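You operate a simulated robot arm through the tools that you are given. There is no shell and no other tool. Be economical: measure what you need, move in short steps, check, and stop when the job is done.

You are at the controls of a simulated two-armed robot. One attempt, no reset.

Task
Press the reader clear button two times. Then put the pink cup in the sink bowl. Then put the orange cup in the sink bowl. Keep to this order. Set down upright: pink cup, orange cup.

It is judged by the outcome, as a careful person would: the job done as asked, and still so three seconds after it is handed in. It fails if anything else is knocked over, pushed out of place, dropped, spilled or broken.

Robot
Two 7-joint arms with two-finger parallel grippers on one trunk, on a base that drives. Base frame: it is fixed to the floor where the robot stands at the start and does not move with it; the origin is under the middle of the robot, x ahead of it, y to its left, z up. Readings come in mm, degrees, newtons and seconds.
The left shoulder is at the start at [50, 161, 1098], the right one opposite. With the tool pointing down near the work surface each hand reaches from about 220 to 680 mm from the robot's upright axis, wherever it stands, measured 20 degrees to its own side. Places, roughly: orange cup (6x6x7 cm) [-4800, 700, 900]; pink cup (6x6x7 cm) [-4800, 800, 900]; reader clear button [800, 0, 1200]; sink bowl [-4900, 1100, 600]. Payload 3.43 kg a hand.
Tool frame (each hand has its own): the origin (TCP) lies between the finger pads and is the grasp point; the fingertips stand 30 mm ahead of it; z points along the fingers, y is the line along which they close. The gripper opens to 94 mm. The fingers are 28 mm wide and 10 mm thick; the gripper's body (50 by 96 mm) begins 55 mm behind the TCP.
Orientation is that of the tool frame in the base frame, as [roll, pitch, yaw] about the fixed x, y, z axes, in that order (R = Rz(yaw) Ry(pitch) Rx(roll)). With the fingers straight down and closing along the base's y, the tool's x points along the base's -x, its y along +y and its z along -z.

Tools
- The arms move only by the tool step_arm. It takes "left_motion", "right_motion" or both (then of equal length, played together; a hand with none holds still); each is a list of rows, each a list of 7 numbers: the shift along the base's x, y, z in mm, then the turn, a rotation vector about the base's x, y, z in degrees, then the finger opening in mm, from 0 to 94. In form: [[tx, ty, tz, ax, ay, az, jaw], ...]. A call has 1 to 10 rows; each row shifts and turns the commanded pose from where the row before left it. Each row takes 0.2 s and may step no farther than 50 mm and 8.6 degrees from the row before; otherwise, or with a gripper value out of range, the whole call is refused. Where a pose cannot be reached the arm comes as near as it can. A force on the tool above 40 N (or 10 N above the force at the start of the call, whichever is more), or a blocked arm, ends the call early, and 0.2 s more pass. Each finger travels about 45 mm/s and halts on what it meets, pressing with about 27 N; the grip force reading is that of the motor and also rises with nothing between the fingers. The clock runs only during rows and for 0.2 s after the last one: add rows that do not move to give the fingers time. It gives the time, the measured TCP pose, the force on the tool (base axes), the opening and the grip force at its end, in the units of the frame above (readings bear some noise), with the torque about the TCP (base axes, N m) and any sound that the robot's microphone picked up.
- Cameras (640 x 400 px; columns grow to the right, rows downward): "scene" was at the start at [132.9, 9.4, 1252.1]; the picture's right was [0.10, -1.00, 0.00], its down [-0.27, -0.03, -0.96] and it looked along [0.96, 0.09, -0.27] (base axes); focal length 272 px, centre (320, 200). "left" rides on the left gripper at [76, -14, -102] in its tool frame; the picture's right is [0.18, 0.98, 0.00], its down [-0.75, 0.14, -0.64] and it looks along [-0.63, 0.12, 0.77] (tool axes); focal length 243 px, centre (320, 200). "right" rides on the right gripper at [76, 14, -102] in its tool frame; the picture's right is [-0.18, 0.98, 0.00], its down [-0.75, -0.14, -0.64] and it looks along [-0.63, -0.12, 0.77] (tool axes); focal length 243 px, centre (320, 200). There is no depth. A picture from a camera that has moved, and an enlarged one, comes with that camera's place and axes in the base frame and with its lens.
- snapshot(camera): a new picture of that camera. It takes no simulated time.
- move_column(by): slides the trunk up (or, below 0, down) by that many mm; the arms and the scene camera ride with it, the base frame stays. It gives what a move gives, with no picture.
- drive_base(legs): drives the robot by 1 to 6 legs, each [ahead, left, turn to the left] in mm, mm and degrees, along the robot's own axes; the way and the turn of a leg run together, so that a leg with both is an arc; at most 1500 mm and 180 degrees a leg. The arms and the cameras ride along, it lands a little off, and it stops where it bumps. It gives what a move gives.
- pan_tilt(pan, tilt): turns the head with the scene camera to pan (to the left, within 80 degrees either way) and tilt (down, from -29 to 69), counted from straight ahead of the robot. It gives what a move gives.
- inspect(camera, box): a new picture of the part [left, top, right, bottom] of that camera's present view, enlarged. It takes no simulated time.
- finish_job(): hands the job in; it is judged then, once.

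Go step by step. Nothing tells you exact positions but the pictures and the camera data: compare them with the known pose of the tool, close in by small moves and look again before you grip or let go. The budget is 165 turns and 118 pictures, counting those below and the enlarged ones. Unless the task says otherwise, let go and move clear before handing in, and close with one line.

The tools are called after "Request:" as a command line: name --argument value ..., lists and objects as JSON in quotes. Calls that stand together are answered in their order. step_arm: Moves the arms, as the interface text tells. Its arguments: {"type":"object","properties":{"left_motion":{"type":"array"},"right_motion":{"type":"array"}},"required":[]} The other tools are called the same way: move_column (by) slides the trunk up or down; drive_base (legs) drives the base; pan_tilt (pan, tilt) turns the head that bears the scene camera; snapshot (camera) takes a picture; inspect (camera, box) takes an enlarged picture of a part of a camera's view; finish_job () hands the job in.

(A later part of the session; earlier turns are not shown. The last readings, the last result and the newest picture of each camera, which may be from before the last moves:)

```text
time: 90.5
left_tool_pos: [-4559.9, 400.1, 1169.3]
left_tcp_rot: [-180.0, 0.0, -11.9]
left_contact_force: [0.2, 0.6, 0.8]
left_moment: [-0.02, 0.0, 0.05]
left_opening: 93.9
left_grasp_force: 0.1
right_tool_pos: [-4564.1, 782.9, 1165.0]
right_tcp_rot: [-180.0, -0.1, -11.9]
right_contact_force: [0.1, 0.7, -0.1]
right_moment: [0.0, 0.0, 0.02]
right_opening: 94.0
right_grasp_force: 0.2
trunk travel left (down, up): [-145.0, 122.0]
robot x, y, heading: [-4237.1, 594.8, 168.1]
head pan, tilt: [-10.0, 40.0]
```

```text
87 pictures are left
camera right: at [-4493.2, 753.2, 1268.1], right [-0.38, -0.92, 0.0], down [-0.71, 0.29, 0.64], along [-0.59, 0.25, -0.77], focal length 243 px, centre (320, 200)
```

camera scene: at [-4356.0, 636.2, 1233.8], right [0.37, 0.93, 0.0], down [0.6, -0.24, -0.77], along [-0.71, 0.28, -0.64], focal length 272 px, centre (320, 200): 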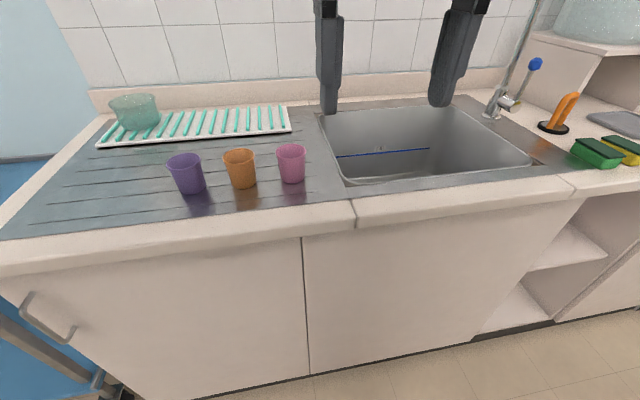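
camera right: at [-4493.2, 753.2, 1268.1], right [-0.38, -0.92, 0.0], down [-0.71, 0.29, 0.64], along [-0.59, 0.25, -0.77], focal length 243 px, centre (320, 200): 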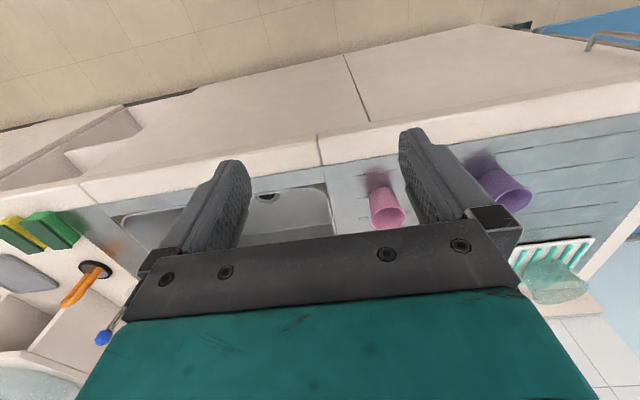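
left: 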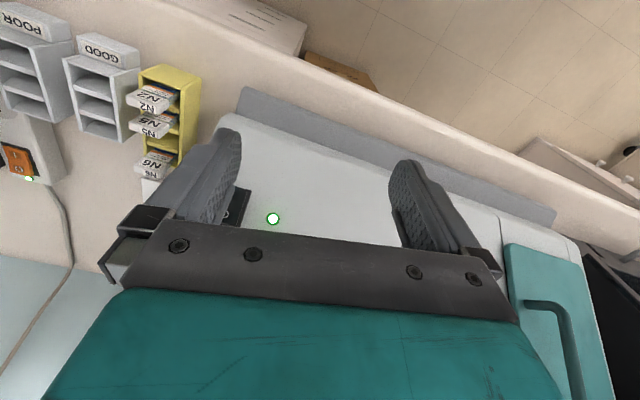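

Pink cup is at about [-4809, 752], orange at [-4828, 656]. I'll bring the right hand over the pink cup, well above it.

Request:
step_arm --right_motion '[[-41, -5, -10, 0, 0, 0, 80], [-41, -5, -19, 0, 0, 0, 80], [-41, -5, -19, 0, 0, 0, 80], [-41, -5, -19, 0, 0, 0, 80], [-40, -5, -19, 0, 0, 0, 80], [-40, -5, -19, 0, 0, 0, 80]]'

Request:
snapshot --camera "right"

Request:
snapshot --camera "scene"

```text
time: 91.9
left_tool_pos: [-4558.8, 399.3, 1168.1]
left_tcp_rot: [179.9, 0.0, -11.8]
left_contact_force: [-0.7, -0.7, -1.3]
left_moment: [0.0, -0.02, 0.02]
left_opening: 93.9
left_grasp_force: 0.1
right_tool_pos: [-4808.9, 752.0, 1060.0]
right_tcp_rot: [-180.0, 0.1, -11.7]
right_contact_force: [0.7, 0.0, -0.6]
right_moment: [-0.02, 0.01, -0.01]
right_opening: 80.0
right_grasp_force: 0.1
trunk travel left (down, up): [-145.0, 122.0]
robot x, y, heading: [-4236.6, 597.8, 168.1]
head pan, tilt: [-10.0, 40.0]
```

```text
86 pictures are left
camera right: at [-4737.8, 722.0, 1161.5], right [-0.38, -0.93, 0.0], down [-0.71, 0.29, 0.64], along [-0.59, 0.25, -0.77], focal length 243 px, centre (320, 200)
```

right: 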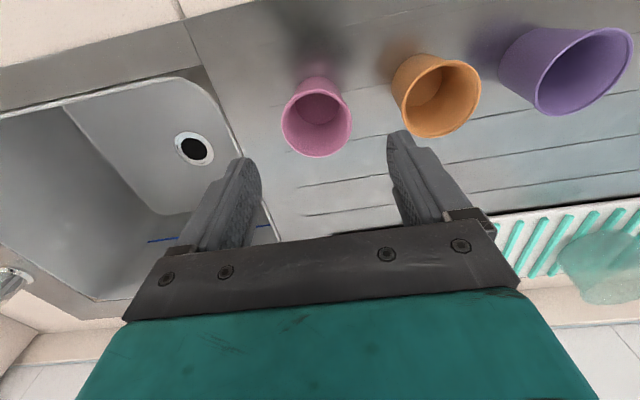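

```text
85 pictures are left
camera scene: at [-4356.4, 635.3, 1233.7], right [0.37, 0.93, 0.0], down [0.6, -0.24, -0.77], along [-0.71, 0.28, -0.64], focal length 272 px, centre (320, 200)
```

scene: 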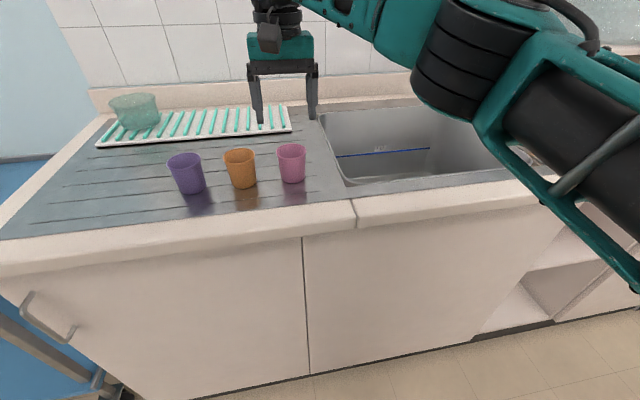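

The gripper is centred over the pink cup. Lowering around it.

Request:
step_arm --right_motion '[[0, 1, -40, 0, 0, 0, 80], [0, 0, -40, 0, 0, 0, 80], [0, 0, -30, 0, 0, 0, 80]]'

Request:
snapshot --camera "right"

Request:
inspect --camera "scene" --box '[200, 100, 360, 200]'

```text
time: 92.7
left_tool_pos: [-4558.9, 400.4, 1169.7]
left_tcp_rot: [180.0, 0.0, -11.8]
left_contact_force: [-0.1, 0.7, 1.1]
left_moment: [0.03, 0.02, -0.02]
left_opening: 93.7
left_grasp_force: 0.1
right_tool_pos: [-4809.0, 755.5, 948.7]
right_tcp_rot: [180.0, 0.1, -11.8]
right_contact_force: [-0.2, 0.4, 0.3]
right_moment: [0.0, 0.01, 0.02]
right_opening: 79.9
right_grasp_force: 0.1
trunk travel left (down, up): [-145.0, 122.0]
robot x, y, heading: [-4239.3, 596.9, 168.1]
head pan, tilt: [-10.0, 40.0]
```

```text
84 pictures are left
camera right: at [-4738.4, 725.2, 1051.1], right [-0.38, -0.92, 0.0], down [-0.71, 0.29, 0.64], along [-0.59, 0.25, -0.77], focal length 243 px, centre (320, 200)
```

right: 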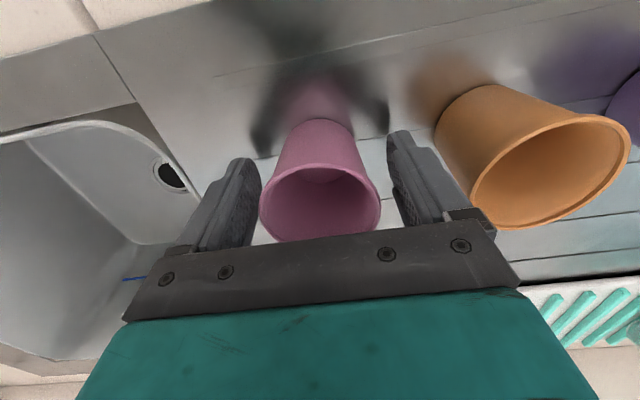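

```text
4.00 times, centred on (280, 150) of scene
camera zoom: at [-4356.1, 636.3, 1233.7], right [0.37, 0.93, 0.0], down [0.6, -0.24, -0.77], along [-0.71, 0.28, -0.64], focal length 1088 px, centre (480, 400)
```

zoom: 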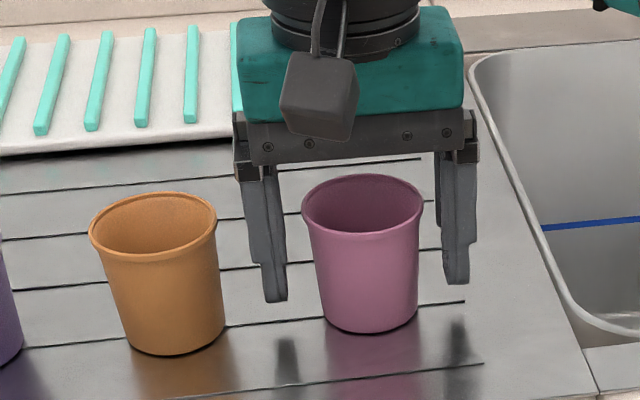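

The fingers straddle the pink cup well. Closing.

Request:
step_arm --right_motion '[[0, 0, 0, 0, 0, 0, 40], [0, 0, 0, 0, 0, 0, 40], [0, 0, 0, 0, 0, 0, 40], [0, 0, 0, 0, 0, 0, 40], [0, 0, 0, 0, 0, 0, 40]]'

Request:
inspect --camera "scene" --box '[200, 100, 360, 200]'

```text
time: 93.9
left_tool_pos: [-4559.6, 401.1, 1168.5]
left_tcp_rot: [179.9, 0.1, -11.8]
left_contact_force: [0.2, -0.4, -0.4]
left_moment: [0.0, -0.04, -0.01]
left_opening: 94.0
left_grasp_force: 0.0
right_tool_pos: [-4808.7, 755.7, 948.7]
right_tcp_rot: [-180.0, 0.1, -11.9]
right_contact_force: [-0.5, 0.4, -0.1]
right_moment: [0.03, -0.03, 0.01]
right_opening: 60.1
right_grasp_force: 26.9
trunk travel left (down, up): [-145.0, 122.0]
robot x, y, heading: [-4236.9, 595.9, 168.3]
head pan, tilt: [-10.0, 40.0]
```

```text
4.00 times, centred on (280, 150) of scene
camera zoom: at [-4356.0, 636.3, 1233.7], right [0.37, 0.93, 0.0], down [0.6, -0.24, -0.77], along [-0.71, 0.28, -0.64], focal length 1088 px, centre (480, 400)
```

zoom: 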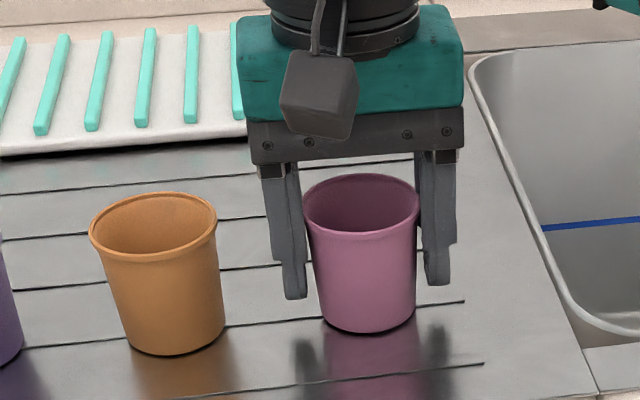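

Gripped at 60 mm with full grip force. Lifting.

Request:
step_arm --right_motion '[[0, 0, 15, 0, 0, 0, 40], [0, 0, 35, 0, 0, 0, 40], [0, 0, 40, 0, 0, 0, 40], [0, 0, 30, 0, 0, 0, 40]]'

Request:
snapshot --camera "scene"

Request:
snapshot --camera "right"

```text
time: 94.9
left_tool_pos: [-4558.1, 400.1, 1168.8]
left_tcp_rot: [180.0, 0.1, -11.8]
left_contact_force: [-0.5, -0.2, 0.3]
left_moment: [0.02, 0.01, 0.02]
left_opening: 93.9
left_grasp_force: 0.1
right_tool_pos: [-4807.1, 755.2, 1071.0]
right_tcp_rot: [-179.9, 0.0, -11.8]
right_contact_force: [0.7, -0.1, 0.2]
right_moment: [-0.02, 0.03, 0.01]
right_opening: 60.1
right_grasp_force: 26.6
trunk travel left (down, up): [-145.0, 122.0]
robot x, y, heading: [-4238.8, 595.8, 168.1]
head pan, tilt: [-10.0, 40.0]
```

```text
81 pictures are left
camera scene: at [-4355.8, 636.1, 1233.7], right [0.37, 0.93, 0.0], down [0.6, -0.24, -0.77], along [-0.71, 0.28, -0.64], focal length 272 px, centre (320, 200)
```

scene: 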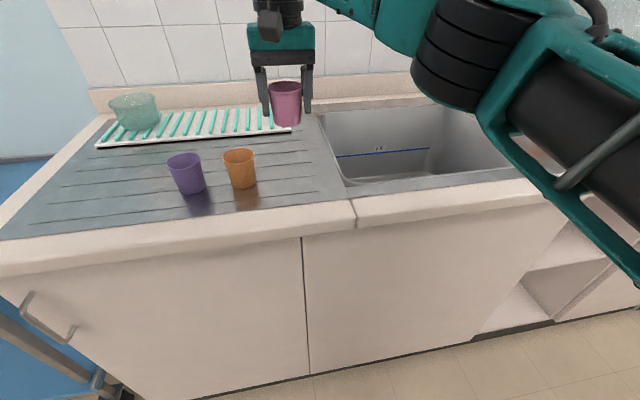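

```text
80 pictures are left
camera right: at [-4736.8, 724.9, 1174.0], right [-0.38, -0.92, 0.0], down [-0.71, 0.29, 0.64], along [-0.59, 0.24, -0.77], focal length 243 px, centre (320, 200)
```

right: 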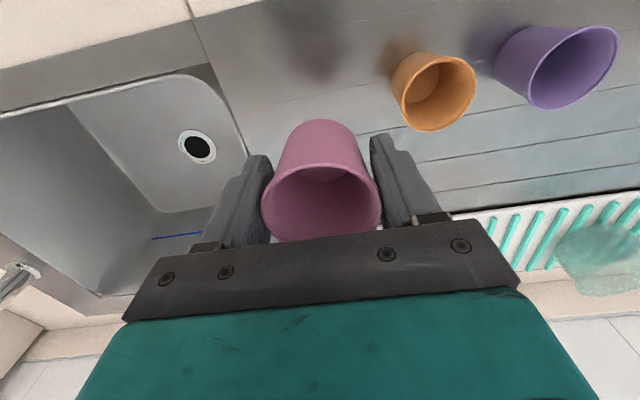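

Pink cup is held. I'll strafe right so the sink's front part lies before my right shoulder, and edge forward a bit.

Request:
drive_base --legs '[[0, -150, 0], [30, 0, 0]]'

Request:
pan_tilt --pan -10 --tilt 45

Request:
snapshot --camera "scene"

```text
time: 96.7
left_tool_pos: [-4558.7, 554.9, 1168.5]
left_tcp_rot: [179.9, 0.0, -12.0]
left_contact_force: [0.2, -0.9, -1.1]
left_moment: [0.01, -0.02, 0.03]
left_opening: 94.1
left_grasp_force: 0.0
right_tool_pos: [-4805.3, 910.4, 1070.0]
right_tcp_rot: [179.9, 0.0, -12.1]
right_contact_force: [-0.2, -0.4, -0.6]
right_moment: [-0.03, -0.04, 0.01]
right_opening: 60.1
right_grasp_force: 27.4
trunk travel left (down, up): [-145.0, 122.0]
robot x, y, heading: [-4235.1, 752.0, 168.0]
head pan, tilt: [-10.0, 40.0]
```

```text
time: 97.4
left_tool_pos: [-4557.2, 555.6, 1170.6]
left_tcp_rot: [180.0, 0.1, -11.9]
left_contact_force: [-1.0, -1.1, 1.1]
left_moment: [0.01, 0.0, -0.01]
left_opening: 94.0
left_grasp_force: 0.1
right_tool_pos: [-4804.7, 910.7, 1070.9]
right_tcp_rot: [-180.0, 0.0, -12.0]
right_contact_force: [-0.1, 0.8, -0.4]
right_moment: [0.03, 0.03, 0.04]
right_opening: 59.9
right_grasp_force: 27.0
trunk travel left (down, up): [-145.0, 122.0]
robot x, y, heading: [-4236.4, 749.5, 168.2]
head pan, tilt: [-10.0, 45.0]
```

```text
79 pictures are left
camera scene: at [-4350.4, 789.1, 1226.5], right [0.37, 0.93, 0.0], down [0.66, -0.26, -0.71], along [-0.66, 0.26, -0.71], focal length 272 px, centre (320, 200)
```

scene: 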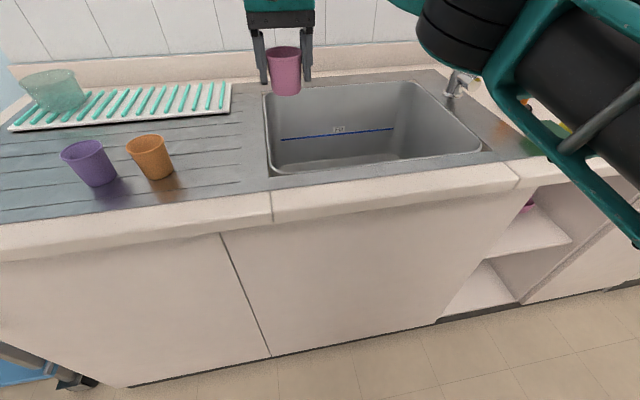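

The base is well placed. Now I'll move the pink cup over the sink's front half while turning the hand about 85°, so its camera housing won't foul the front wall.

Request:
step_arm --right_motion '[[1.4, 16.3, 0, 0, 0, 8.5, 40], [1.4, 16.3, 0, 0, 0, 8.5, 40], [1.4, 16.3, 0, 0, 0, 8.5, 40], [1.4, 16.3, 0, 0, 0, 8.5, 40], [1.4, 16.3, 0, 0, 0, 8.5, 40], [1.4, 16.3, 0, 0, 0, 8.5, 40], [1.4, 16.3, 0, 0, 0, 8.5, 40], [1.4, 16.3, 0, 0, 0, 8.5, 40], [1.4, 16.3, 0, 0, 0, 8.5, 40], [1.4, 16.3, 0, 0, 0, 8.5, 40]]'

Request:
snapshot --camera "scene"

Request:
snapshot --camera "right"

```text
time: 99.6
left_tool_pos: [-4557.6, 554.7, 1169.3]
left_tcp_rot: [180.0, 0.1, -12.0]
left_contact_force: [0.3, -0.9, -0.1]
left_moment: [-0.03, 0.03, -0.02]
left_opening: 93.9
left_grasp_force: 0.0
right_tool_pos: [-4731.3, 1022.5, 1038.0]
right_tcp_rot: [178.8, -0.6, 24.9]
right_contact_force: [-0.2, 0.2, -0.1]
right_moment: [0.01, 0.01, -0.05]
right_opening: 60.1
right_grasp_force: 27.1
right hand out of reach, approached as far as the arm can: row 4, 5, 6, 7, 8, 9, 10
trunk travel left (down, up): [-145.0, 122.0]
robot x, y, heading: [-4235.3, 752.0, 168.1]
head pan, tilt: [-10.0, 45.0]
```

```text
78 pictures are left
camera scene: at [-4350.5, 789.0, 1226.4], right [0.37, 0.93, 0.0], down [0.66, -0.26, -0.71], along [-0.66, 0.26, -0.71], focal length 272 px, centre (320, 200)
```

scene: 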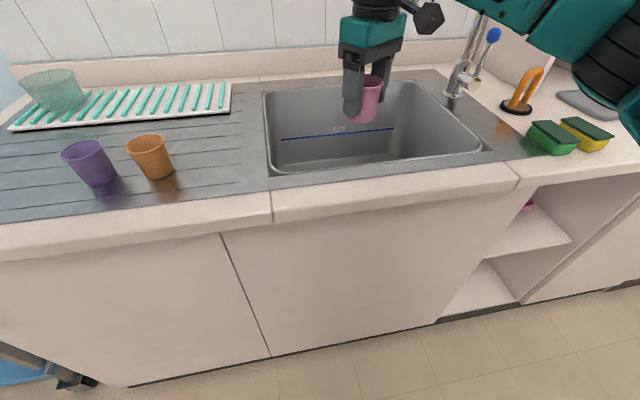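

```text
77 pictures are left
camera right: at [-4657.5, 1043.0, 1141.2], right [0.25, -0.97, 0.02], down [-0.75, -0.18, 0.63], along [-0.61, -0.17, -0.78], focal length 243 px, centre (320, 200)
```

right: 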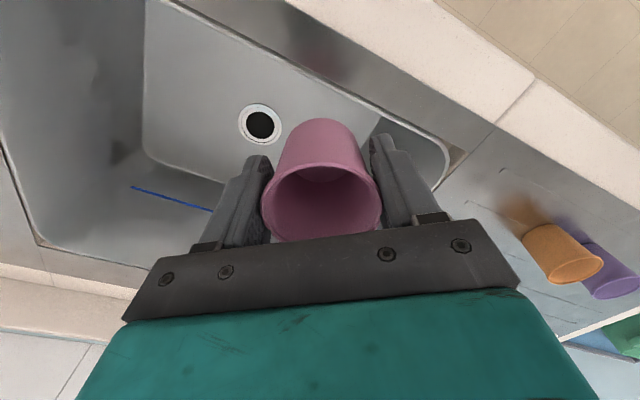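

Turning that way is limited to about 37°. That will do if I stand a touch closer, so I'll edge forward 25 mm.

Request:
drive_base --legs '[[25, 0, 0]]'

Request:
step_arm --right_motion '[[-10, 0, 10, 0, 0, -4, 40], [-10, 0, 10, 0, 0, -4, 40], [-15, 0, 10, 0, 0, 0, 40], [-15, 0, 0, 0, 0, 0, 40]]'

```text
time: 100.4
left_tool_pos: [-4582.1, 560.6, 1169.0]
left_tcp_rot: [180.0, 0.0, -11.9]
left_contact_force: [-0.7, -0.2, -0.2]
left_moment: [-0.01, -0.06, -0.01]
left_opening: 94.2
left_grasp_force: 0.0
right_tool_pos: [-4755.1, 1028.1, 1037.4]
right_tcp_rot: [178.9, -0.6, 25.0]
right_contact_force: [-0.6, 0.9, 0.5]
right_moment: [0.02, 0.02, -0.02]
right_opening: 59.9
right_grasp_force: 27.0
trunk travel left (down, up): [-145.0, 122.0]
robot x, y, heading: [-4256.8, 756.4, 168.1]
head pan, tilt: [-10.0, 45.0]
```

```text
time: 101.4
left_tool_pos: [-4582.2, 561.3, 1169.9]
left_tcp_rot: [-180.0, 0.1, -11.9]
left_contact_force: [-0.4, 0.0, -0.3]
left_moment: [0.02, 0.04, 0.02]
left_opening: 94.1
left_grasp_force: 0.1
right_tool_pos: [-4788.2, 1027.6, 1068.3]
right_tcp_rot: [179.0, -0.7, 16.8]
right_contact_force: [-0.8, 0.1, -0.3]
right_moment: [0.0, -0.05, -0.02]
right_opening: 59.8
right_grasp_force: 26.7
right hand out of reach, approached as far as the arm can: row 4
trunk travel left (down, up): [-145.0, 122.0]
robot x, y, heading: [-4259.6, 754.6, 167.8]
head pan, tilt: [-10.0, 45.0]
```

Lowering the trunk will extend the reach; the cup stays inside the sink's outline. I'll go down 100 mm and then extend forward.

Request:
move_column --by -100

Request:
step_arm --right_motion '[[-15, 3, 0, 0, 0, 0, 40], [-15, 3, 0, 0, 0, 0, 40], [-15, 3, 0, 0, 0, 0, 40], [-15, 3, 0, 0, 0, 0, 40]]'

Request:
snapshot --camera "scene"

Request:
snapshot --camera "right"

```text
time: 102.7
left_tool_pos: [-4581.6, 560.8, 1069.0]
left_tcp_rot: [180.0, 0.2, -12.0]
left_contact_force: [1.0, 0.3, 0.7]
left_moment: [0.0, -0.02, 0.01]
left_opening: 93.9
left_grasp_force: 0.1
right_tool_pos: [-4787.7, 1028.6, 967.9]
right_tcp_rot: [178.9, -0.6, 16.9]
right_contact_force: [0.2, 0.5, -0.1]
right_moment: [-0.02, 0.04, -0.02]
right_opening: 59.6
right_grasp_force: 27.1
trunk travel left (down, up): [-45.0, 222.0]
robot x, y, heading: [-4262.6, 753.7, 168.1]
head pan, tilt: [-10.0, 45.0]
```

```text
time: 103.7
left_tool_pos: [-4581.0, 561.0, 1070.3]
left_tcp_rot: [-180.0, 0.0, -12.0]
left_contact_force: [1.0, 0.1, 0.4]
left_moment: [-0.02, 0.01, 0.0]
left_opening: 93.9
left_grasp_force: 0.0
right_tool_pos: [-4788.3, 1027.0, 968.8]
right_tcp_rot: [178.9, -0.5, 16.9]
right_contact_force: [-1.3, -0.5, 0.1]
right_moment: [-0.01, 0.01, 0.02]
right_opening: 59.7
right_grasp_force: 26.9
right hand out of reach, approached as far as the arm can: row 1, 2, 3, 4
trunk travel left (down, up): [-45.0, 222.0]
robot x, y, heading: [-4262.2, 761.5, 167.8]
head pan, tilt: [-10.0, 45.0]
```

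```text
76 pictures are left
camera scene: at [-4374.3, 794.2, 1126.5], right [0.37, 0.93, 0.0], down [0.66, -0.26, -0.71], along [-0.66, 0.26, -0.71], focal length 272 px, centre (320, 200)
```

scene: 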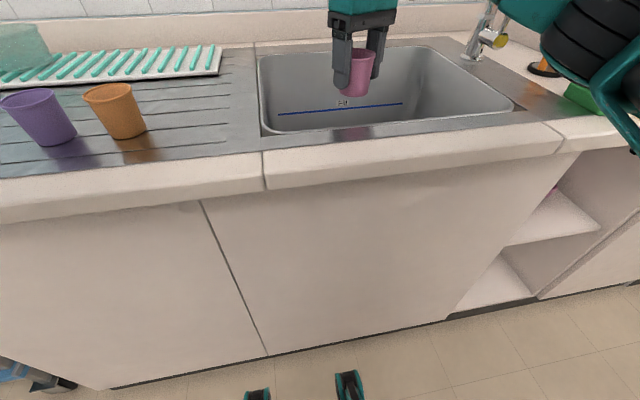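

```text
75 pictures are left
camera right: at [-4713.2, 1037.5, 1071.5], right [0.11, -0.99, 0.02], down [-0.77, -0.07, 0.63], along [-0.63, -0.08, -0.78], focal length 243 px, centre (320, 200)
```

right: 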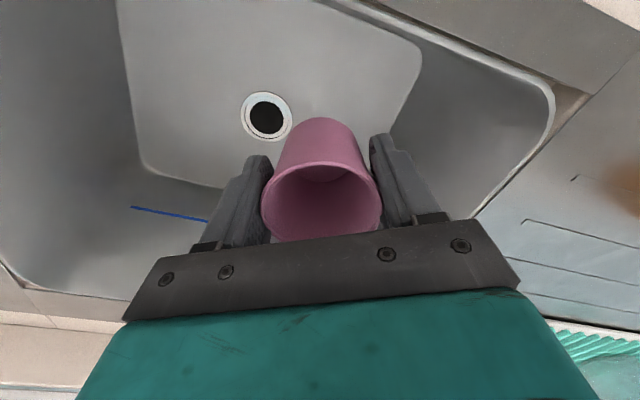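

The bowl floor is at about z = 630, so the stretched arm would foul the sink's front edge. I'll back out, turn the robot left so its right shoulder faces the sink, and reach down more steeply.

Request:
move_column --by 130

Request:
drive_base --legs '[[-250, 0, 0], [0, -163, 0], [0, 0, 60]]'

Request:
pan_tilt --pan -50 --tilt 30

Request:
snapshot --camera "scene"

```text
time: 105.3
left_tool_pos: [-4581.7, 559.5, 1199.3]
left_tcp_rot: [-180.0, 0.0, -11.9]
left_contact_force: [0.5, 0.3, -0.5]
left_moment: [0.01, 0.01, 0.04]
left_opening: 93.9
left_grasp_force: 0.0
right_tool_pos: [-4787.8, 1027.3, 1098.5]
right_tcp_rot: [178.8, -0.6, 16.8]
right_contact_force: [0.3, -0.6, -0.1]
right_moment: [0.02, 0.01, -0.02]
right_opening: 59.8
right_grasp_force: 27.0
trunk travel left (down, up): [-175.0, 92.0]
robot x, y, heading: [-4258.7, 753.7, 167.9]
head pan, tilt: [-10.0, 45.0]
```

```text
time: 110.8
left_tool_pos: [-3970.8, 484.7, 1200.3]
left_tcp_rot: [180.0, 0.1, 48.3]
left_contact_force: [-0.5, 0.2, -0.1]
left_moment: [-0.02, 0.0, -0.01]
left_opening: 94.2
left_grasp_force: 0.1
right_tool_pos: [-4479.1, 538.5, 1098.1]
right_tcp_rot: [178.9, -0.6, 77.1]
right_contact_force: [0.5, 1.0, 0.1]
right_moment: [-0.01, -0.02, -0.02]
right_opening: 59.7
right_grasp_force: 27.0
trunk travel left (down, up): [-175.0, 92.0]
robot x, y, heading: [-3980.9, 862.1, -131.9]
head pan, tilt: [-10.0, 45.0]
```

```text
time: 111.9
left_tool_pos: [-3970.4, 486.0, 1198.9]
left_tcp_rot: [180.0, 0.1, 48.3]
left_contact_force: [-0.4, -0.5, -0.8]
left_moment: [0.03, -0.01, 0.02]
left_opening: 93.8
left_grasp_force: 0.0
right_tool_pos: [-4479.0, 539.2, 1098.6]
right_tcp_rot: [178.8, -0.7, 77.1]
right_contact_force: [-0.5, -0.2, -0.1]
right_moment: [0.0, 0.0, 0.03]
right_opening: 59.4
right_grasp_force: 27.0
trunk travel left (down, up): [-175.0, 92.0]
robot x, y, heading: [-3981.4, 862.7, -131.9]
head pan, tilt: [-50.0, 30.0]
```

```text
74 pictures are left
camera scene: at [-4096.6, 834.9, 1279.0], right [0.03, 1.0, 0.0], down [0.5, -0.02, -0.87], along [-0.87, 0.03, -0.5], focal length 272 px, centre (320, 200)
```

scene: 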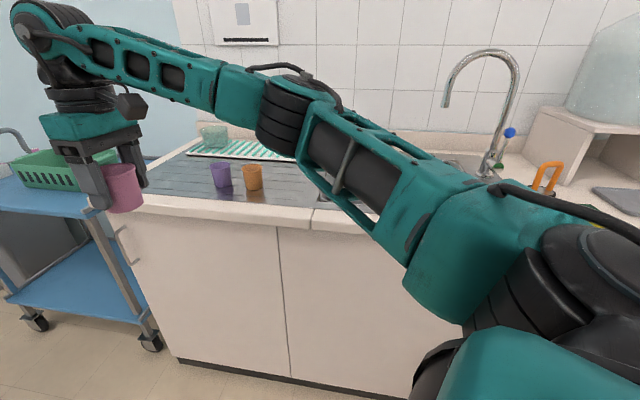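

The hand hangs left of the bench front. I'll swing it along in front of the bench toward the sink, keeping the cup upright and outside the bench edge.

Request:
step_arm --right_motion '[[0, 40, 0, -0.4, 1.3, -6, 40], [0, 43, 0, 0, 0, -7, 40], [0, 43, 0, 0, 0, -7, 40], [0, 43, 0, 0, 0, -7, 40], [0, 43, 0, 0, 0, -7, 40], [0, 43, 0, 0, 0, -7, 40], [0, 43, 0, 0, 0, -7, 40], [0, 43, 0, 0, 0, -7, 40], [0, 43, 0, 0, 0, -7, 40], [0, 43, 0, 0, 0, -7, 40]]'

Request:
snapshot --camera "scene"

```text
time: 114.1
left_tool_pos: [-3970.3, 486.4, 1199.2]
left_tcp_rot: [-179.9, 0.1, 48.3]
left_contact_force: [0.3, -1.2, 0.0]
left_moment: [0.0, 0.05, 0.03]
left_opening: 94.0
left_grasp_force: 0.0
right_tool_pos: [-4476.6, 965.9, 1095.8]
right_tcp_rot: [-179.9, 0.3, 8.1]
right_contact_force: [0.5, -0.1, 0.2]
right_moment: [0.01, 0.04, -0.03]
right_opening: 59.5
right_grasp_force: 26.6
trunk travel left (down, up): [-175.0, 92.0]
robot x, y, heading: [-3980.1, 860.8, -131.7]
head pan, tilt: [-50.0, 30.0]
```

```text
73 pictures are left
camera scene: at [-4096.1, 835.6, 1279.2], right [0.03, 1.0, 0.0], down [0.5, -0.02, -0.87], along [-0.87, 0.03, -0.5], focal length 272 px, centre (320, 200)
```

scene: 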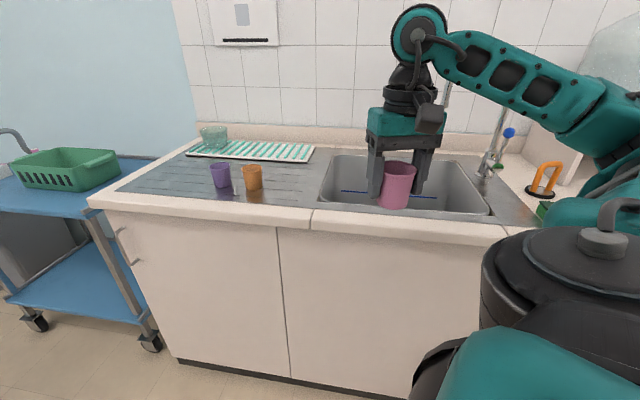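

The posture suits the sink: the wrist is high and the elbow is out. Now I'll bring the base in toward the sink.

Request:
drive_base --legs '[[90, -160, 0]]'

Request:
snapshot --camera "scene"

Request:
snapshot --camera "right"

```text
time: 115.6
left_tool_pos: [-4150.3, 526.5, 1199.8]
left_tcp_rot: [180.0, -0.1, 48.2]
left_contact_force: [0.2, 0.2, -1.4]
left_moment: [0.01, -0.01, 0.02]
left_opening: 94.4
left_grasp_force: 0.1
right_tool_pos: [-4656.2, 1005.3, 1096.3]
right_tcp_rot: [180.0, 0.1, 8.1]
right_contact_force: [0.3, -0.6, 0.5]
right_moment: [0.02, -0.02, 0.0]
right_opening: 59.3
right_grasp_force: 26.7
trunk travel left (down, up): [-175.0, 92.0]
robot x, y, heading: [-4159.4, 901.7, -131.9]
head pan, tilt: [-50.0, 30.0]
```

```text
72 pictures are left
camera scene: at [-4276.2, 875.4, 1279.0], right [0.03, 1.0, 0.0], down [0.5, -0.02, -0.87], along [-0.87, 0.03, -0.5], focal length 272 px, centre (320, 200)
```

scene: 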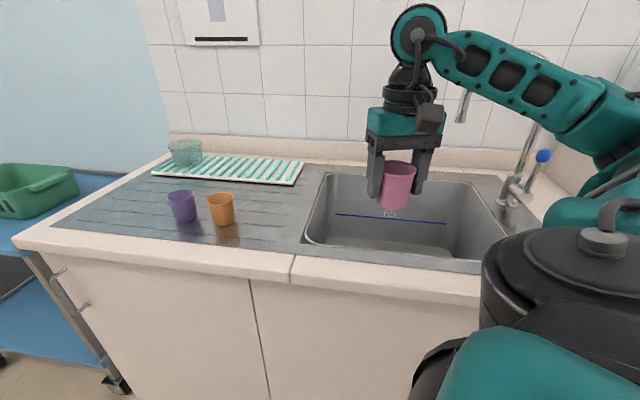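

```text
71 pictures are left
camera right: at [-4579.8, 1002.1, 1197.7], right [-0.04, -1.0, 0.0], down [-0.76, 0.03, 0.64], along [-0.64, 0.03, -0.77], focal length 243 px, centre (320, 200)
```

right: 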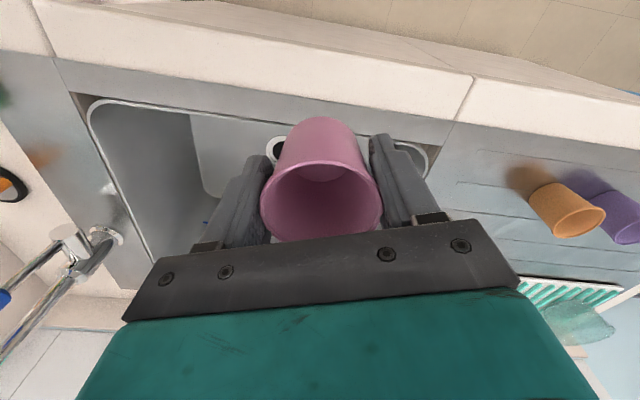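

All as expected. I'll carry the cup to above the set-down spot, about [-4803, 1143], well short of the tap's spout.

Request:
step_arm --right_motion '[[-29, 27, 0, 0, 0, 0, 40], [-29, 27, 0, 0, 0, 0, 40], [-29, 27, 0, 0, 0, 0, 40], [-30, 28, 0, 0, 0, 0, 40], [-30, 28, 0, 0, 0, 0, 40]]'

Request:
snapshot --camera "scene"

Request:
snapshot --camera "right"

```text
time: 116.8
left_tool_pos: [-4149.1, 525.9, 1199.7]
left_tcp_rot: [179.8, 0.1, 48.1]
left_contact_force: [0.3, 0.1, -0.1]
left_moment: [0.04, -0.02, 0.03]
left_opening: 93.9
left_grasp_force: 0.0
right_tool_pos: [-4802.6, 1141.4, 1094.5]
right_tcp_rot: [-180.0, 0.1, 8.2]
right_contact_force: [-0.9, -0.4, -1.0]
right_moment: [-0.02, 0.01, -0.05]
right_opening: 59.7
right_grasp_force: 27.1
trunk travel left (down, up): [-175.0, 92.0]
robot x, y, heading: [-4159.8, 904.6, -131.7]
head pan, tilt: [-50.0, 30.0]
```

```text
70 pictures are left
camera scene: at [-4276.0, 875.4, 1279.0], right [0.03, 1.0, 0.0], down [0.5, -0.02, -0.87], along [-0.87, 0.03, -0.5], focal length 272 px, centre (320, 200)
```

scene: 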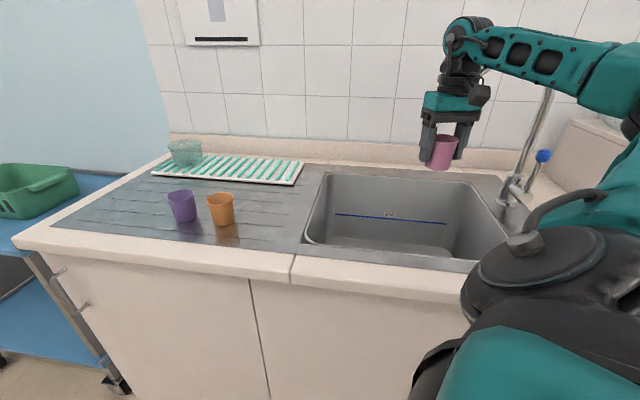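

```text
69 pictures are left
camera right: at [-4726.2, 1138.0, 1197.3], right [-0.04, -1.0, 0.0], down [-0.76, 0.03, 0.64], along [-0.64, 0.03, -0.76], focal length 243 px, centre (320, 200)
```

right: 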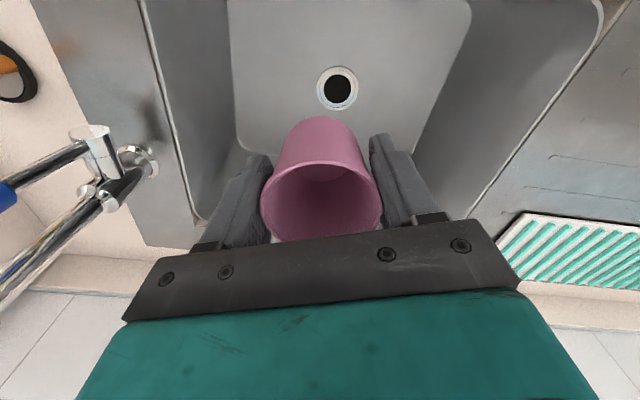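

The spot is clear (drain seen at z≈632, off to the side). Descending straight down in stages.

Request:
step_arm --right_motion '[[0, 0, -40, 0, 0, 0, 40], [0, 0, -45, 0, 0, 0, 40], [0, 0, -45, 0, 0, 0, 40], [0, 0, -45, 0, 0, 0, 40], [0, 0, -45, 0, 0, 0, 40]]'

Request:
snapshot --camera "scene"

Request:
snapshot --camera "right"

```text
time: 118.0
left_tool_pos: [-4149.3, 524.5, 1199.3]
left_tcp_rot: [179.9, 0.0, 48.2]
left_contact_force: [-0.8, 0.5, -0.3]
left_moment: [0.03, 0.03, -0.01]
left_opening: 94.0
left_grasp_force: 0.1
right_tool_pos: [-4806.3, 1140.0, 876.5]
right_tcp_rot: [-180.0, 0.2, 8.1]
right_contact_force: [0.7, 0.3, -0.7]
right_moment: [-0.01, 0.01, 0.03]
right_opening: 59.9
right_grasp_force: 27.5
trunk travel left (down, up): [-175.0, 92.0]
robot x, y, heading: [-4155.4, 900.8, -131.7]
head pan, tilt: [-50.0, 30.0]
```

```text
68 pictures are left
camera scene: at [-4276.0, 875.3, 1279.0], right [0.03, 1.0, 0.0], down [0.5, -0.02, -0.87], along [-0.87, 0.03, -0.5], focal length 272 px, centre (320, 200)
```

scene: 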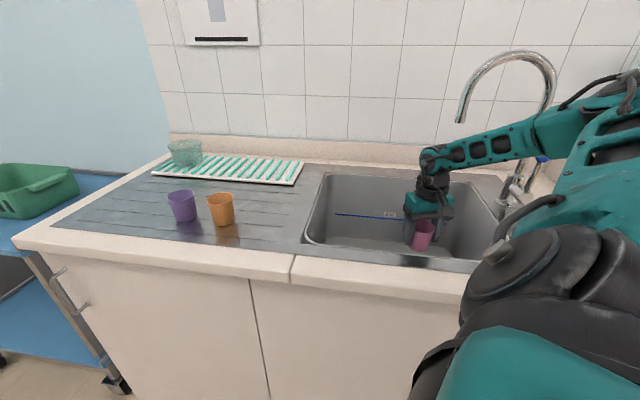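

```text
67 pictures are left
camera right: at [-4728.3, 1137.0, 978.5], right [-0.04, -1.0, 0.0], down [-0.76, 0.03, 0.64], along [-0.64, 0.03, -0.76], focal length 243 px, centre (320, 200)
```

right: 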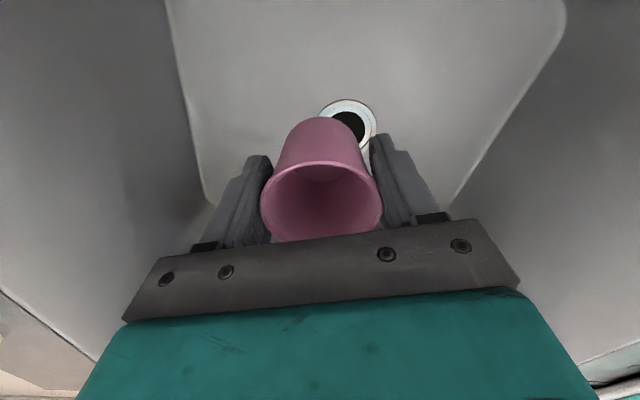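

The camera housing passes close to the front wall here, so I'll shift the cup about 30 mm deeper and 40 mm right and turn the hand a bit more before going on down.

Request:
step_arm --right_motion '[[-10, 14, 0, 0, 0, 4, 40], [-10, 14, 0, 0, 0, 4, 40], [-10, 14, 0, 0, 0, 4, 40]]'

Request:
step_arm --right_motion '[[0, 0, -35, 0, 0, 0, 40], [0, 0, -35, 0, 0, 0, 40]]'

Request:
snapshot --camera "scene"

Request:
snapshot --camera "right"

```text
time: 118.8
left_tool_pos: [-4148.4, 525.4, 1199.0]
left_tcp_rot: [-179.9, -0.1, 48.3]
left_contact_force: [0.1, -0.5, -0.5]
left_moment: [0.0, 0.05, 0.01]
left_opening: 94.2
left_grasp_force: 0.1
right_tool_pos: [-4818.2, 1131.1, 929.0]
right_tcp_rot: [-179.8, 0.2, 20.2]
right_contact_force: [0.1, -0.8, -0.5]
right_moment: [0.06, -0.04, -0.03]
right_opening: 59.4
right_grasp_force: 27.3
right hand out of reach, approached as far as the arm can: row 2, 3
trunk travel left (down, up): [-175.0, 92.0]
robot x, y, heading: [-4160.0, 901.2, -131.9]
head pan, tilt: [-50.0, 30.0]
```

```text
time: 119.4
left_tool_pos: [-4151.2, 524.5, 1199.0]
left_tcp_rot: [-180.0, 0.1, 48.2]
left_contact_force: [-0.4, 1.1, 0.1]
left_moment: [0.06, -0.02, 0.02]
left_opening: 94.1
left_grasp_force: 0.1
right_tool_pos: [-4819.9, 1132.8, 857.3]
right_tcp_rot: [-179.8, 0.3, 20.0]
right_contact_force: [0.3, 0.1, 0.2]
right_moment: [0.01, 0.0, 0.01]
right_opening: 59.5
right_grasp_force: 27.0
trunk travel left (down, up): [-175.0, 92.0]
robot x, y, heading: [-4157.4, 903.0, -132.2]
head pan, tilt: [-50.0, 30.0]
```

```text
66 pictures are left
camera scene: at [-4275.8, 875.0, 1279.1], right [0.03, 1.0, 0.0], down [0.5, -0.02, -0.87], along [-0.87, 0.03, -0.5], focal length 272 px, centre (320, 200)
```

scene: 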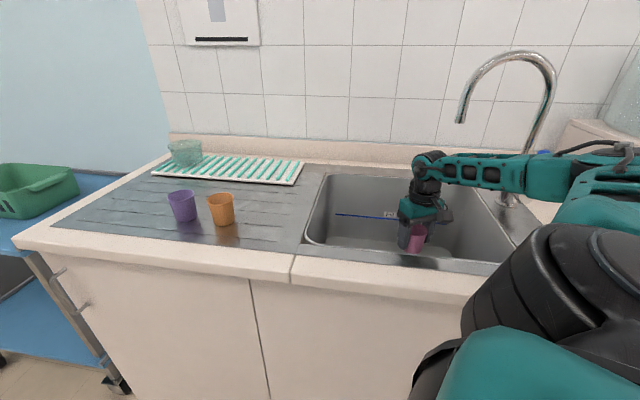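

```text
65 pictures are left
camera right: at [-4743.4, 1144.9, 959.0], right [0.16, -0.99, 0.0], down [-0.75, -0.13, 0.65], along [-0.64, -0.1, -0.76], focal length 243 px, centre (320, 200)
```

right: 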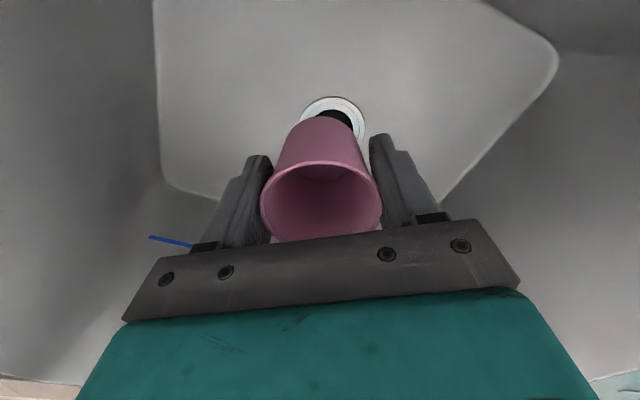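

The forearm now lies flat over the right counter, which won't let me go deeper. I'll rise and turn the hand the other way, to see whether the elbow then stays high.

Request:
step_arm --right_motion '[[0, 0, 45, 0, 0, 0, 40], [0, 0, 45, 0, 0, 0, 40], [0, 0, 45, 0, 0, 0, 40], [0, 0, 45, 0, 0, 0, 40]]'

Request:
step_arm --right_motion '[[0, 3, 0, 0, 0, -8.5, 40], [0, 3, 0, 0, 0, -8.5, 40], [0, 3, 0, 0, 0, -8.5, 40], [0, 3, 0, 0, 0, -8.5, 40], [0, 3, 0, 0, 0, -8.5, 40], [0, 3, 0, 0, 0, -8.5, 40], [0, 3, 0, 0, 0, -8.5, 40], [0, 3, 0, 0, 0, -8.5, 40], [0, 3, 0, 0, 0, -8.5, 40], [0, 3, 0, 0, 0, -8.5, 40]]'

Request:
snapshot --camera "scene"

```text
time: 120.4
left_tool_pos: [-4149.7, 526.4, 1198.2]
left_tcp_rot: [-179.9, 0.1, 48.2]
left_contact_force: [0.1, -0.9, -0.4]
left_moment: [0.03, -0.02, 0.03]
left_opening: 93.8
left_grasp_force: 0.1
right_tool_pos: [-4820.8, 1132.1, 1037.7]
right_tcp_rot: [-179.9, 0.2, 19.9]
right_contact_force: [-0.5, 1.4, 0.3]
right_moment: [0.01, -0.04, 0.01]
right_opening: 59.5
right_grasp_force: 27.1
trunk travel left (down, up): [-175.0, 92.0]
robot x, y, heading: [-4157.1, 903.0, -131.6]
head pan, tilt: [-50.0, 30.0]
```

```text
time: 122.6
left_tool_pos: [-4148.8, 525.7, 1198.9]
left_tcp_rot: [-180.0, 0.1, 48.2]
left_contact_force: [1.0, -0.3, 1.2]
left_moment: [0.0, -0.03, -0.01]
left_opening: 94.3
left_grasp_force: 0.0
right_tool_pos: [-4818.6, 1162.2, 1036.3]
right_tcp_rot: [180.0, 0.2, -65.0]
right_contact_force: [-0.2, -0.3, 0.0]
right_moment: [-0.01, 0.02, -0.01]
right_opening: 59.1
right_grasp_force: 27.3
trunk travel left (down, up): [-175.0, 92.0]
robot x, y, heading: [-4160.7, 903.5, -131.9]
head pan, tilt: [-50.0, 30.0]
```

```text
64 pictures are left
camera scene: at [-4275.5, 875.2, 1279.1], right [0.03, 1.0, 0.0], down [0.5, -0.02, -0.87], along [-0.87, 0.03, -0.5], focal length 272 px, centre (320, 200)
```

scene: 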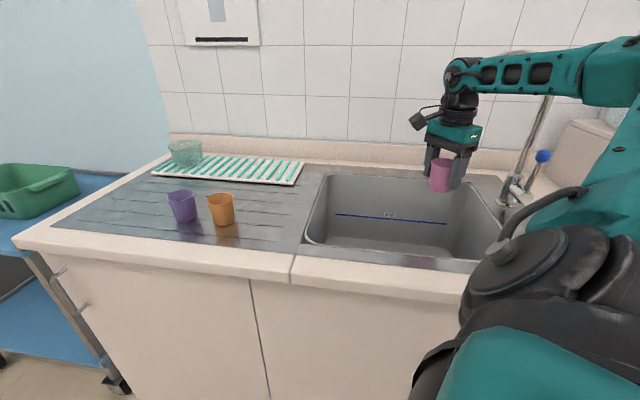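

Turned this way there's no limit, and the forearm stays high. I'll pull the hand back a bit and edge the base in by 45 mm for a steeper reach.

Request:
step_arm --right_motion '[[22, -5, 0, 0, 0, 0, 40], [22, -5, 0, 0, 0, 0, 40]]'

Request:
drive_base --legs '[[22, -39, 0]]'

Request:
move_column --by 60

```text
time: 123.2
left_tool_pos: [-4148.1, 525.9, 1199.6]
left_tcp_rot: [180.0, 0.2, 48.2]
left_contact_force: [0.0, 0.7, 0.7]
left_moment: [-0.02, 0.01, 0.03]
left_opening: 93.8
left_grasp_force: 0.2
right_tool_pos: [-4774.6, 1151.5, 1037.1]
right_tcp_rot: [179.9, 0.2, -65.0]
right_contact_force: [-0.3, -0.5, -1.6]
right_moment: [0.02, 0.06, 0.0]
right_opening: 59.3
right_grasp_force: 26.8
trunk travel left (down, up): [-175.0, 92.0]
robot x, y, heading: [-4157.0, 901.6, -131.4]
head pan, tilt: [-50.0, 30.0]
```

```text
time: 124.1
left_tool_pos: [-4193.8, 536.8, 1199.3]
left_tcp_rot: [179.9, 0.0, 48.4]
left_contact_force: [0.0, 0.0, 0.4]
left_moment: [0.01, -0.03, 0.01]
left_opening: 93.6
left_grasp_force: 0.2
right_tool_pos: [-4819.4, 1162.6, 1036.0]
right_tcp_rot: [-180.0, 0.1, -64.9]
right_contact_force: [0.1, -0.5, 0.4]
right_moment: [-0.01, -0.01, -0.01]
right_opening: 59.2
right_grasp_force: 27.0
trunk travel left (down, up): [-175.0, 92.0]
robot x, y, heading: [-4201.6, 911.8, -131.6]
head pan, tilt: [-50.0, 30.0]
```

```text
time: 125.1
left_tool_pos: [-4192.8, 536.4, 1258.1]
left_tcp_rot: [180.0, 0.0, 48.3]
left_contact_force: [-0.5, 0.1, 0.2]
left_moment: [-0.02, 0.01, 0.01]
left_opening: 93.8
left_grasp_force: 0.0
right_tool_pos: [-4818.0, 1161.7, 1096.5]
right_tcp_rot: [-180.0, 0.2, -64.9]
right_contact_force: [-0.5, -0.2, -0.2]
right_moment: [0.0, 0.0, -0.02]
right_opening: 59.1
right_grasp_force: 27.3
trunk travel left (down, up): [-235.0, 32.0]
robot x, y, heading: [-4199.1, 912.5, -131.9]
head pan, tilt: [-50.0, 30.0]
```

The base is in without contact. Descending again in stages.

Request:
step_arm --right_motion '[[0, 0, -45, 0, 0, 0, 40], [0, 0, -45, 0, 0, 0, 40], [0, 0, -45, 0, 0, 0, 40], [0, 0, -45, 0, 0, 0, 40], [0, 0, -45, 0, 0, 0, 40]]'

Request:
snapshot --camera "scene"

Request:
snapshot --camera "right"

```text
time: 126.3
left_tool_pos: [-4194.1, 535.8, 1258.0]
left_tcp_rot: [180.0, 0.0, 48.3]
left_contact_force: [-0.1, 0.9, 0.8]
left_moment: [-0.01, 0.02, -0.01]
left_opening: 94.0
left_grasp_force: 0.2
right_tool_pos: [-4818.0, 1162.1, 872.6]
right_tcp_rot: [-180.0, 0.2, -64.9]
right_contact_force: [-0.4, -0.1, -0.6]
right_moment: [-0.01, 0.0, -0.01]
right_opening: 58.9
right_grasp_force: 27.2
trunk travel left (down, up): [-235.0, 32.0]
robot x, y, heading: [-4202.6, 910.6, -132.1]
head pan, tilt: [-50.0, 30.0]
```

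```text
63 pictures are left
camera scene: at [-4319.4, 885.1, 1339.0], right [0.03, 1.0, 0.0], down [0.5, -0.02, -0.87], along [-0.87, 0.03, -0.5], focal length 272 px, centre (320, 200)
```

scene: 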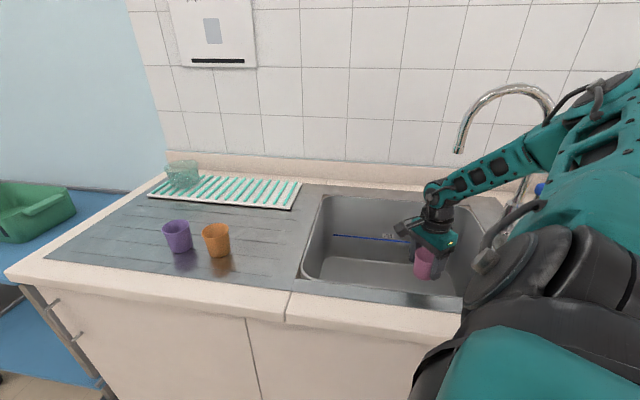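

```text
62 pictures are left
camera right: at [-4798.8, 1086.0, 974.8], right [-0.97, -0.25, 0.0], down [-0.19, 0.74, 0.64], along [-0.16, 0.62, -0.76], focal length 243 px, centre (320, 200)
```

right: 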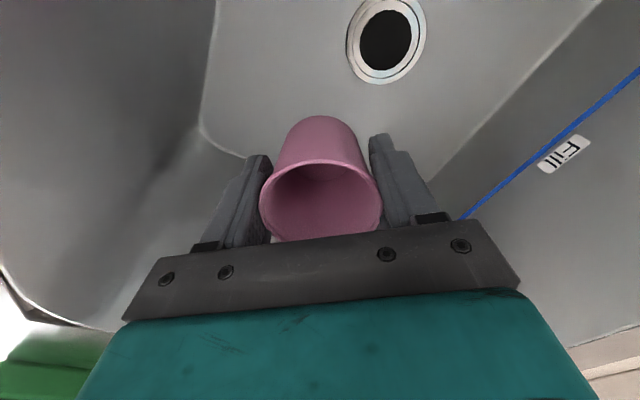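

The forearm slopes up steeply now, clear of the rim. Continuing down.

Request:
step_arm --right_motion '[[0, 0, -35, 0, 0, 0, 40], [0, 0, -35, 0, 0, 0, 40], [0, 0, -35, 0, 0, 0, 40], [0, 0, -30, 0, 0, 0, 40]]'

Request:
snapshot --camera "scene"

Request:
snapshot --camera "right"

```text
time: 127.3
left_tool_pos: [-4192.2, 536.3, 1259.3]
left_tcp_rot: [-180.0, 0.1, 48.3]
left_contact_force: [-0.1, -0.4, -0.5]
left_moment: [0.0, -0.03, 0.0]
left_opening: 93.9
left_grasp_force: 0.1
right_tool_pos: [-4818.5, 1161.5, 735.9]
right_tcp_rot: [-180.0, 0.2, -64.9]
right_contact_force: [-0.1, -0.7, -0.5]
right_moment: [-0.03, 0.0, 0.03]
right_opening: 59.2
right_grasp_force: 26.7
trunk travel left (down, up): [-235.0, 32.0]
robot x, y, heading: [-4201.6, 909.6, -131.6]
head pan, tilt: [-50.0, 30.0]
```

```text
61 pictures are left
camera scene: at [-4319.0, 885.0, 1339.1], right [0.03, 1.0, 0.0], down [0.5, -0.02, -0.87], along [-0.87, 0.03, -0.5], focal length 272 px, centre (320, 200)
```

scene: 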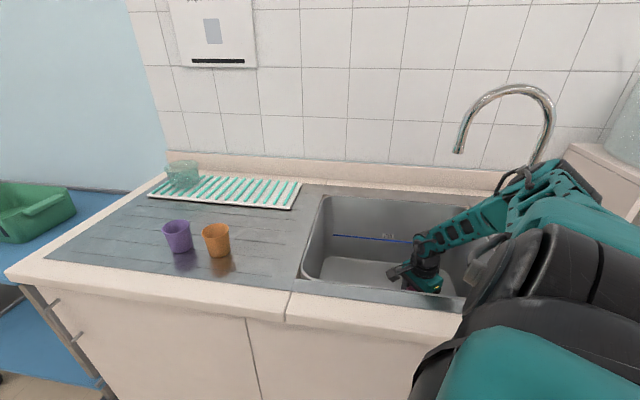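

```text
60 pictures are left
camera right: at [-4799.6, 1085.4, 838.4], right [-0.97, -0.25, 0.0], down [-0.19, 0.74, 0.64], along [-0.16, 0.62, -0.76], focal length 243 px, centre (320, 200)
```

right: 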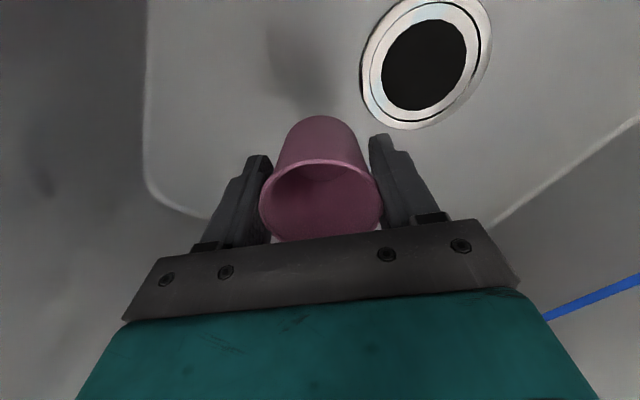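

Cup bottom is about 55 mm above the floor at a clear spot beside the drain. Going down slowly to contact.

Request:
step_arm --right_motion '[[0, 0, -20, 0, 0, 0, 40], [0, 0, -18, 0, 0, 0, 40], [0, 0, -4, 0, 0, 0, 40], [0, 0, -3, 0, 0, 0, 40], [0, 0, 0, 0, 0, 0, 40]]'

Request:
snapshot --camera "right"

```text
time: 128.5
left_tool_pos: [-4192.8, 536.3, 1260.7]
left_tcp_rot: [180.0, 0.2, 48.3]
left_contact_force: [-0.3, 0.2, 1.2]
left_moment: [0.02, -0.01, 0.05]
left_opening: 94.1
left_grasp_force: 0.1
right_tool_pos: [-4818.7, 1161.1, 692.6]
right_tcp_rot: [180.0, 0.1, -64.8]
right_contact_force: [-0.5, 0.4, 0.4]
right_moment: [-0.03, 0.01, 0.0]
right_opening: 59.1
right_grasp_force: 26.8
trunk travel left (down, up): [-235.0, 32.0]
robot x, y, heading: [-4203.6, 910.3, -132.0]
head pan, tilt: [-50.0, 30.0]
```

```text
59 pictures are left
camera right: at [-4799.7, 1086.3, 794.1], right [-0.97, -0.25, 0.0], down [-0.19, 0.74, 0.64], along [-0.16, 0.62, -0.76], focal length 243 px, centre (320, 200)
```

right: 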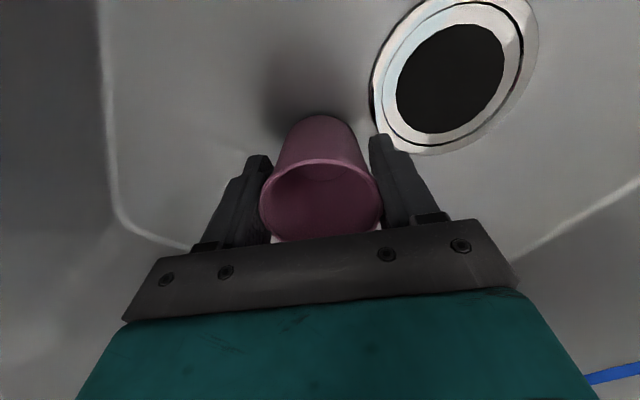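

No contact yet. Continuing in 2 mm steps.

Request:
step_arm --right_motion '[[0, 0, -3, 0, 0, 0, 40], [0, 0, -2, 0, 0, 0, 40], [0, 0, -2, 0, 0, 0, 40], [0, 0, -2, 0, 0, 0, 40]]'

```text
time: 129.5
left_tool_pos: [-4191.2, 533.6, 1259.3]
left_tcp_rot: [-179.9, 0.1, 48.3]
left_contact_force: [1.1, 0.5, -0.6]
left_moment: [0.0, -0.03, 0.01]
left_opening: 94.2
left_grasp_force: 0.1
right_tool_pos: [-4819.5, 1160.9, 685.0]
right_tcp_rot: [179.7, 0.4, -64.9]
right_contact_force: [-0.1, -0.3, 13.7]
right_moment: [0.01, 0.04, 0.0]
right_opening: 58.9
right_grasp_force: 26.8
trunk travel left (down, up): [-235.0, 32.0]
robot x, y, heading: [-4200.1, 912.9, -131.9]
head pan, tilt: [-50.0, 30.0]
```

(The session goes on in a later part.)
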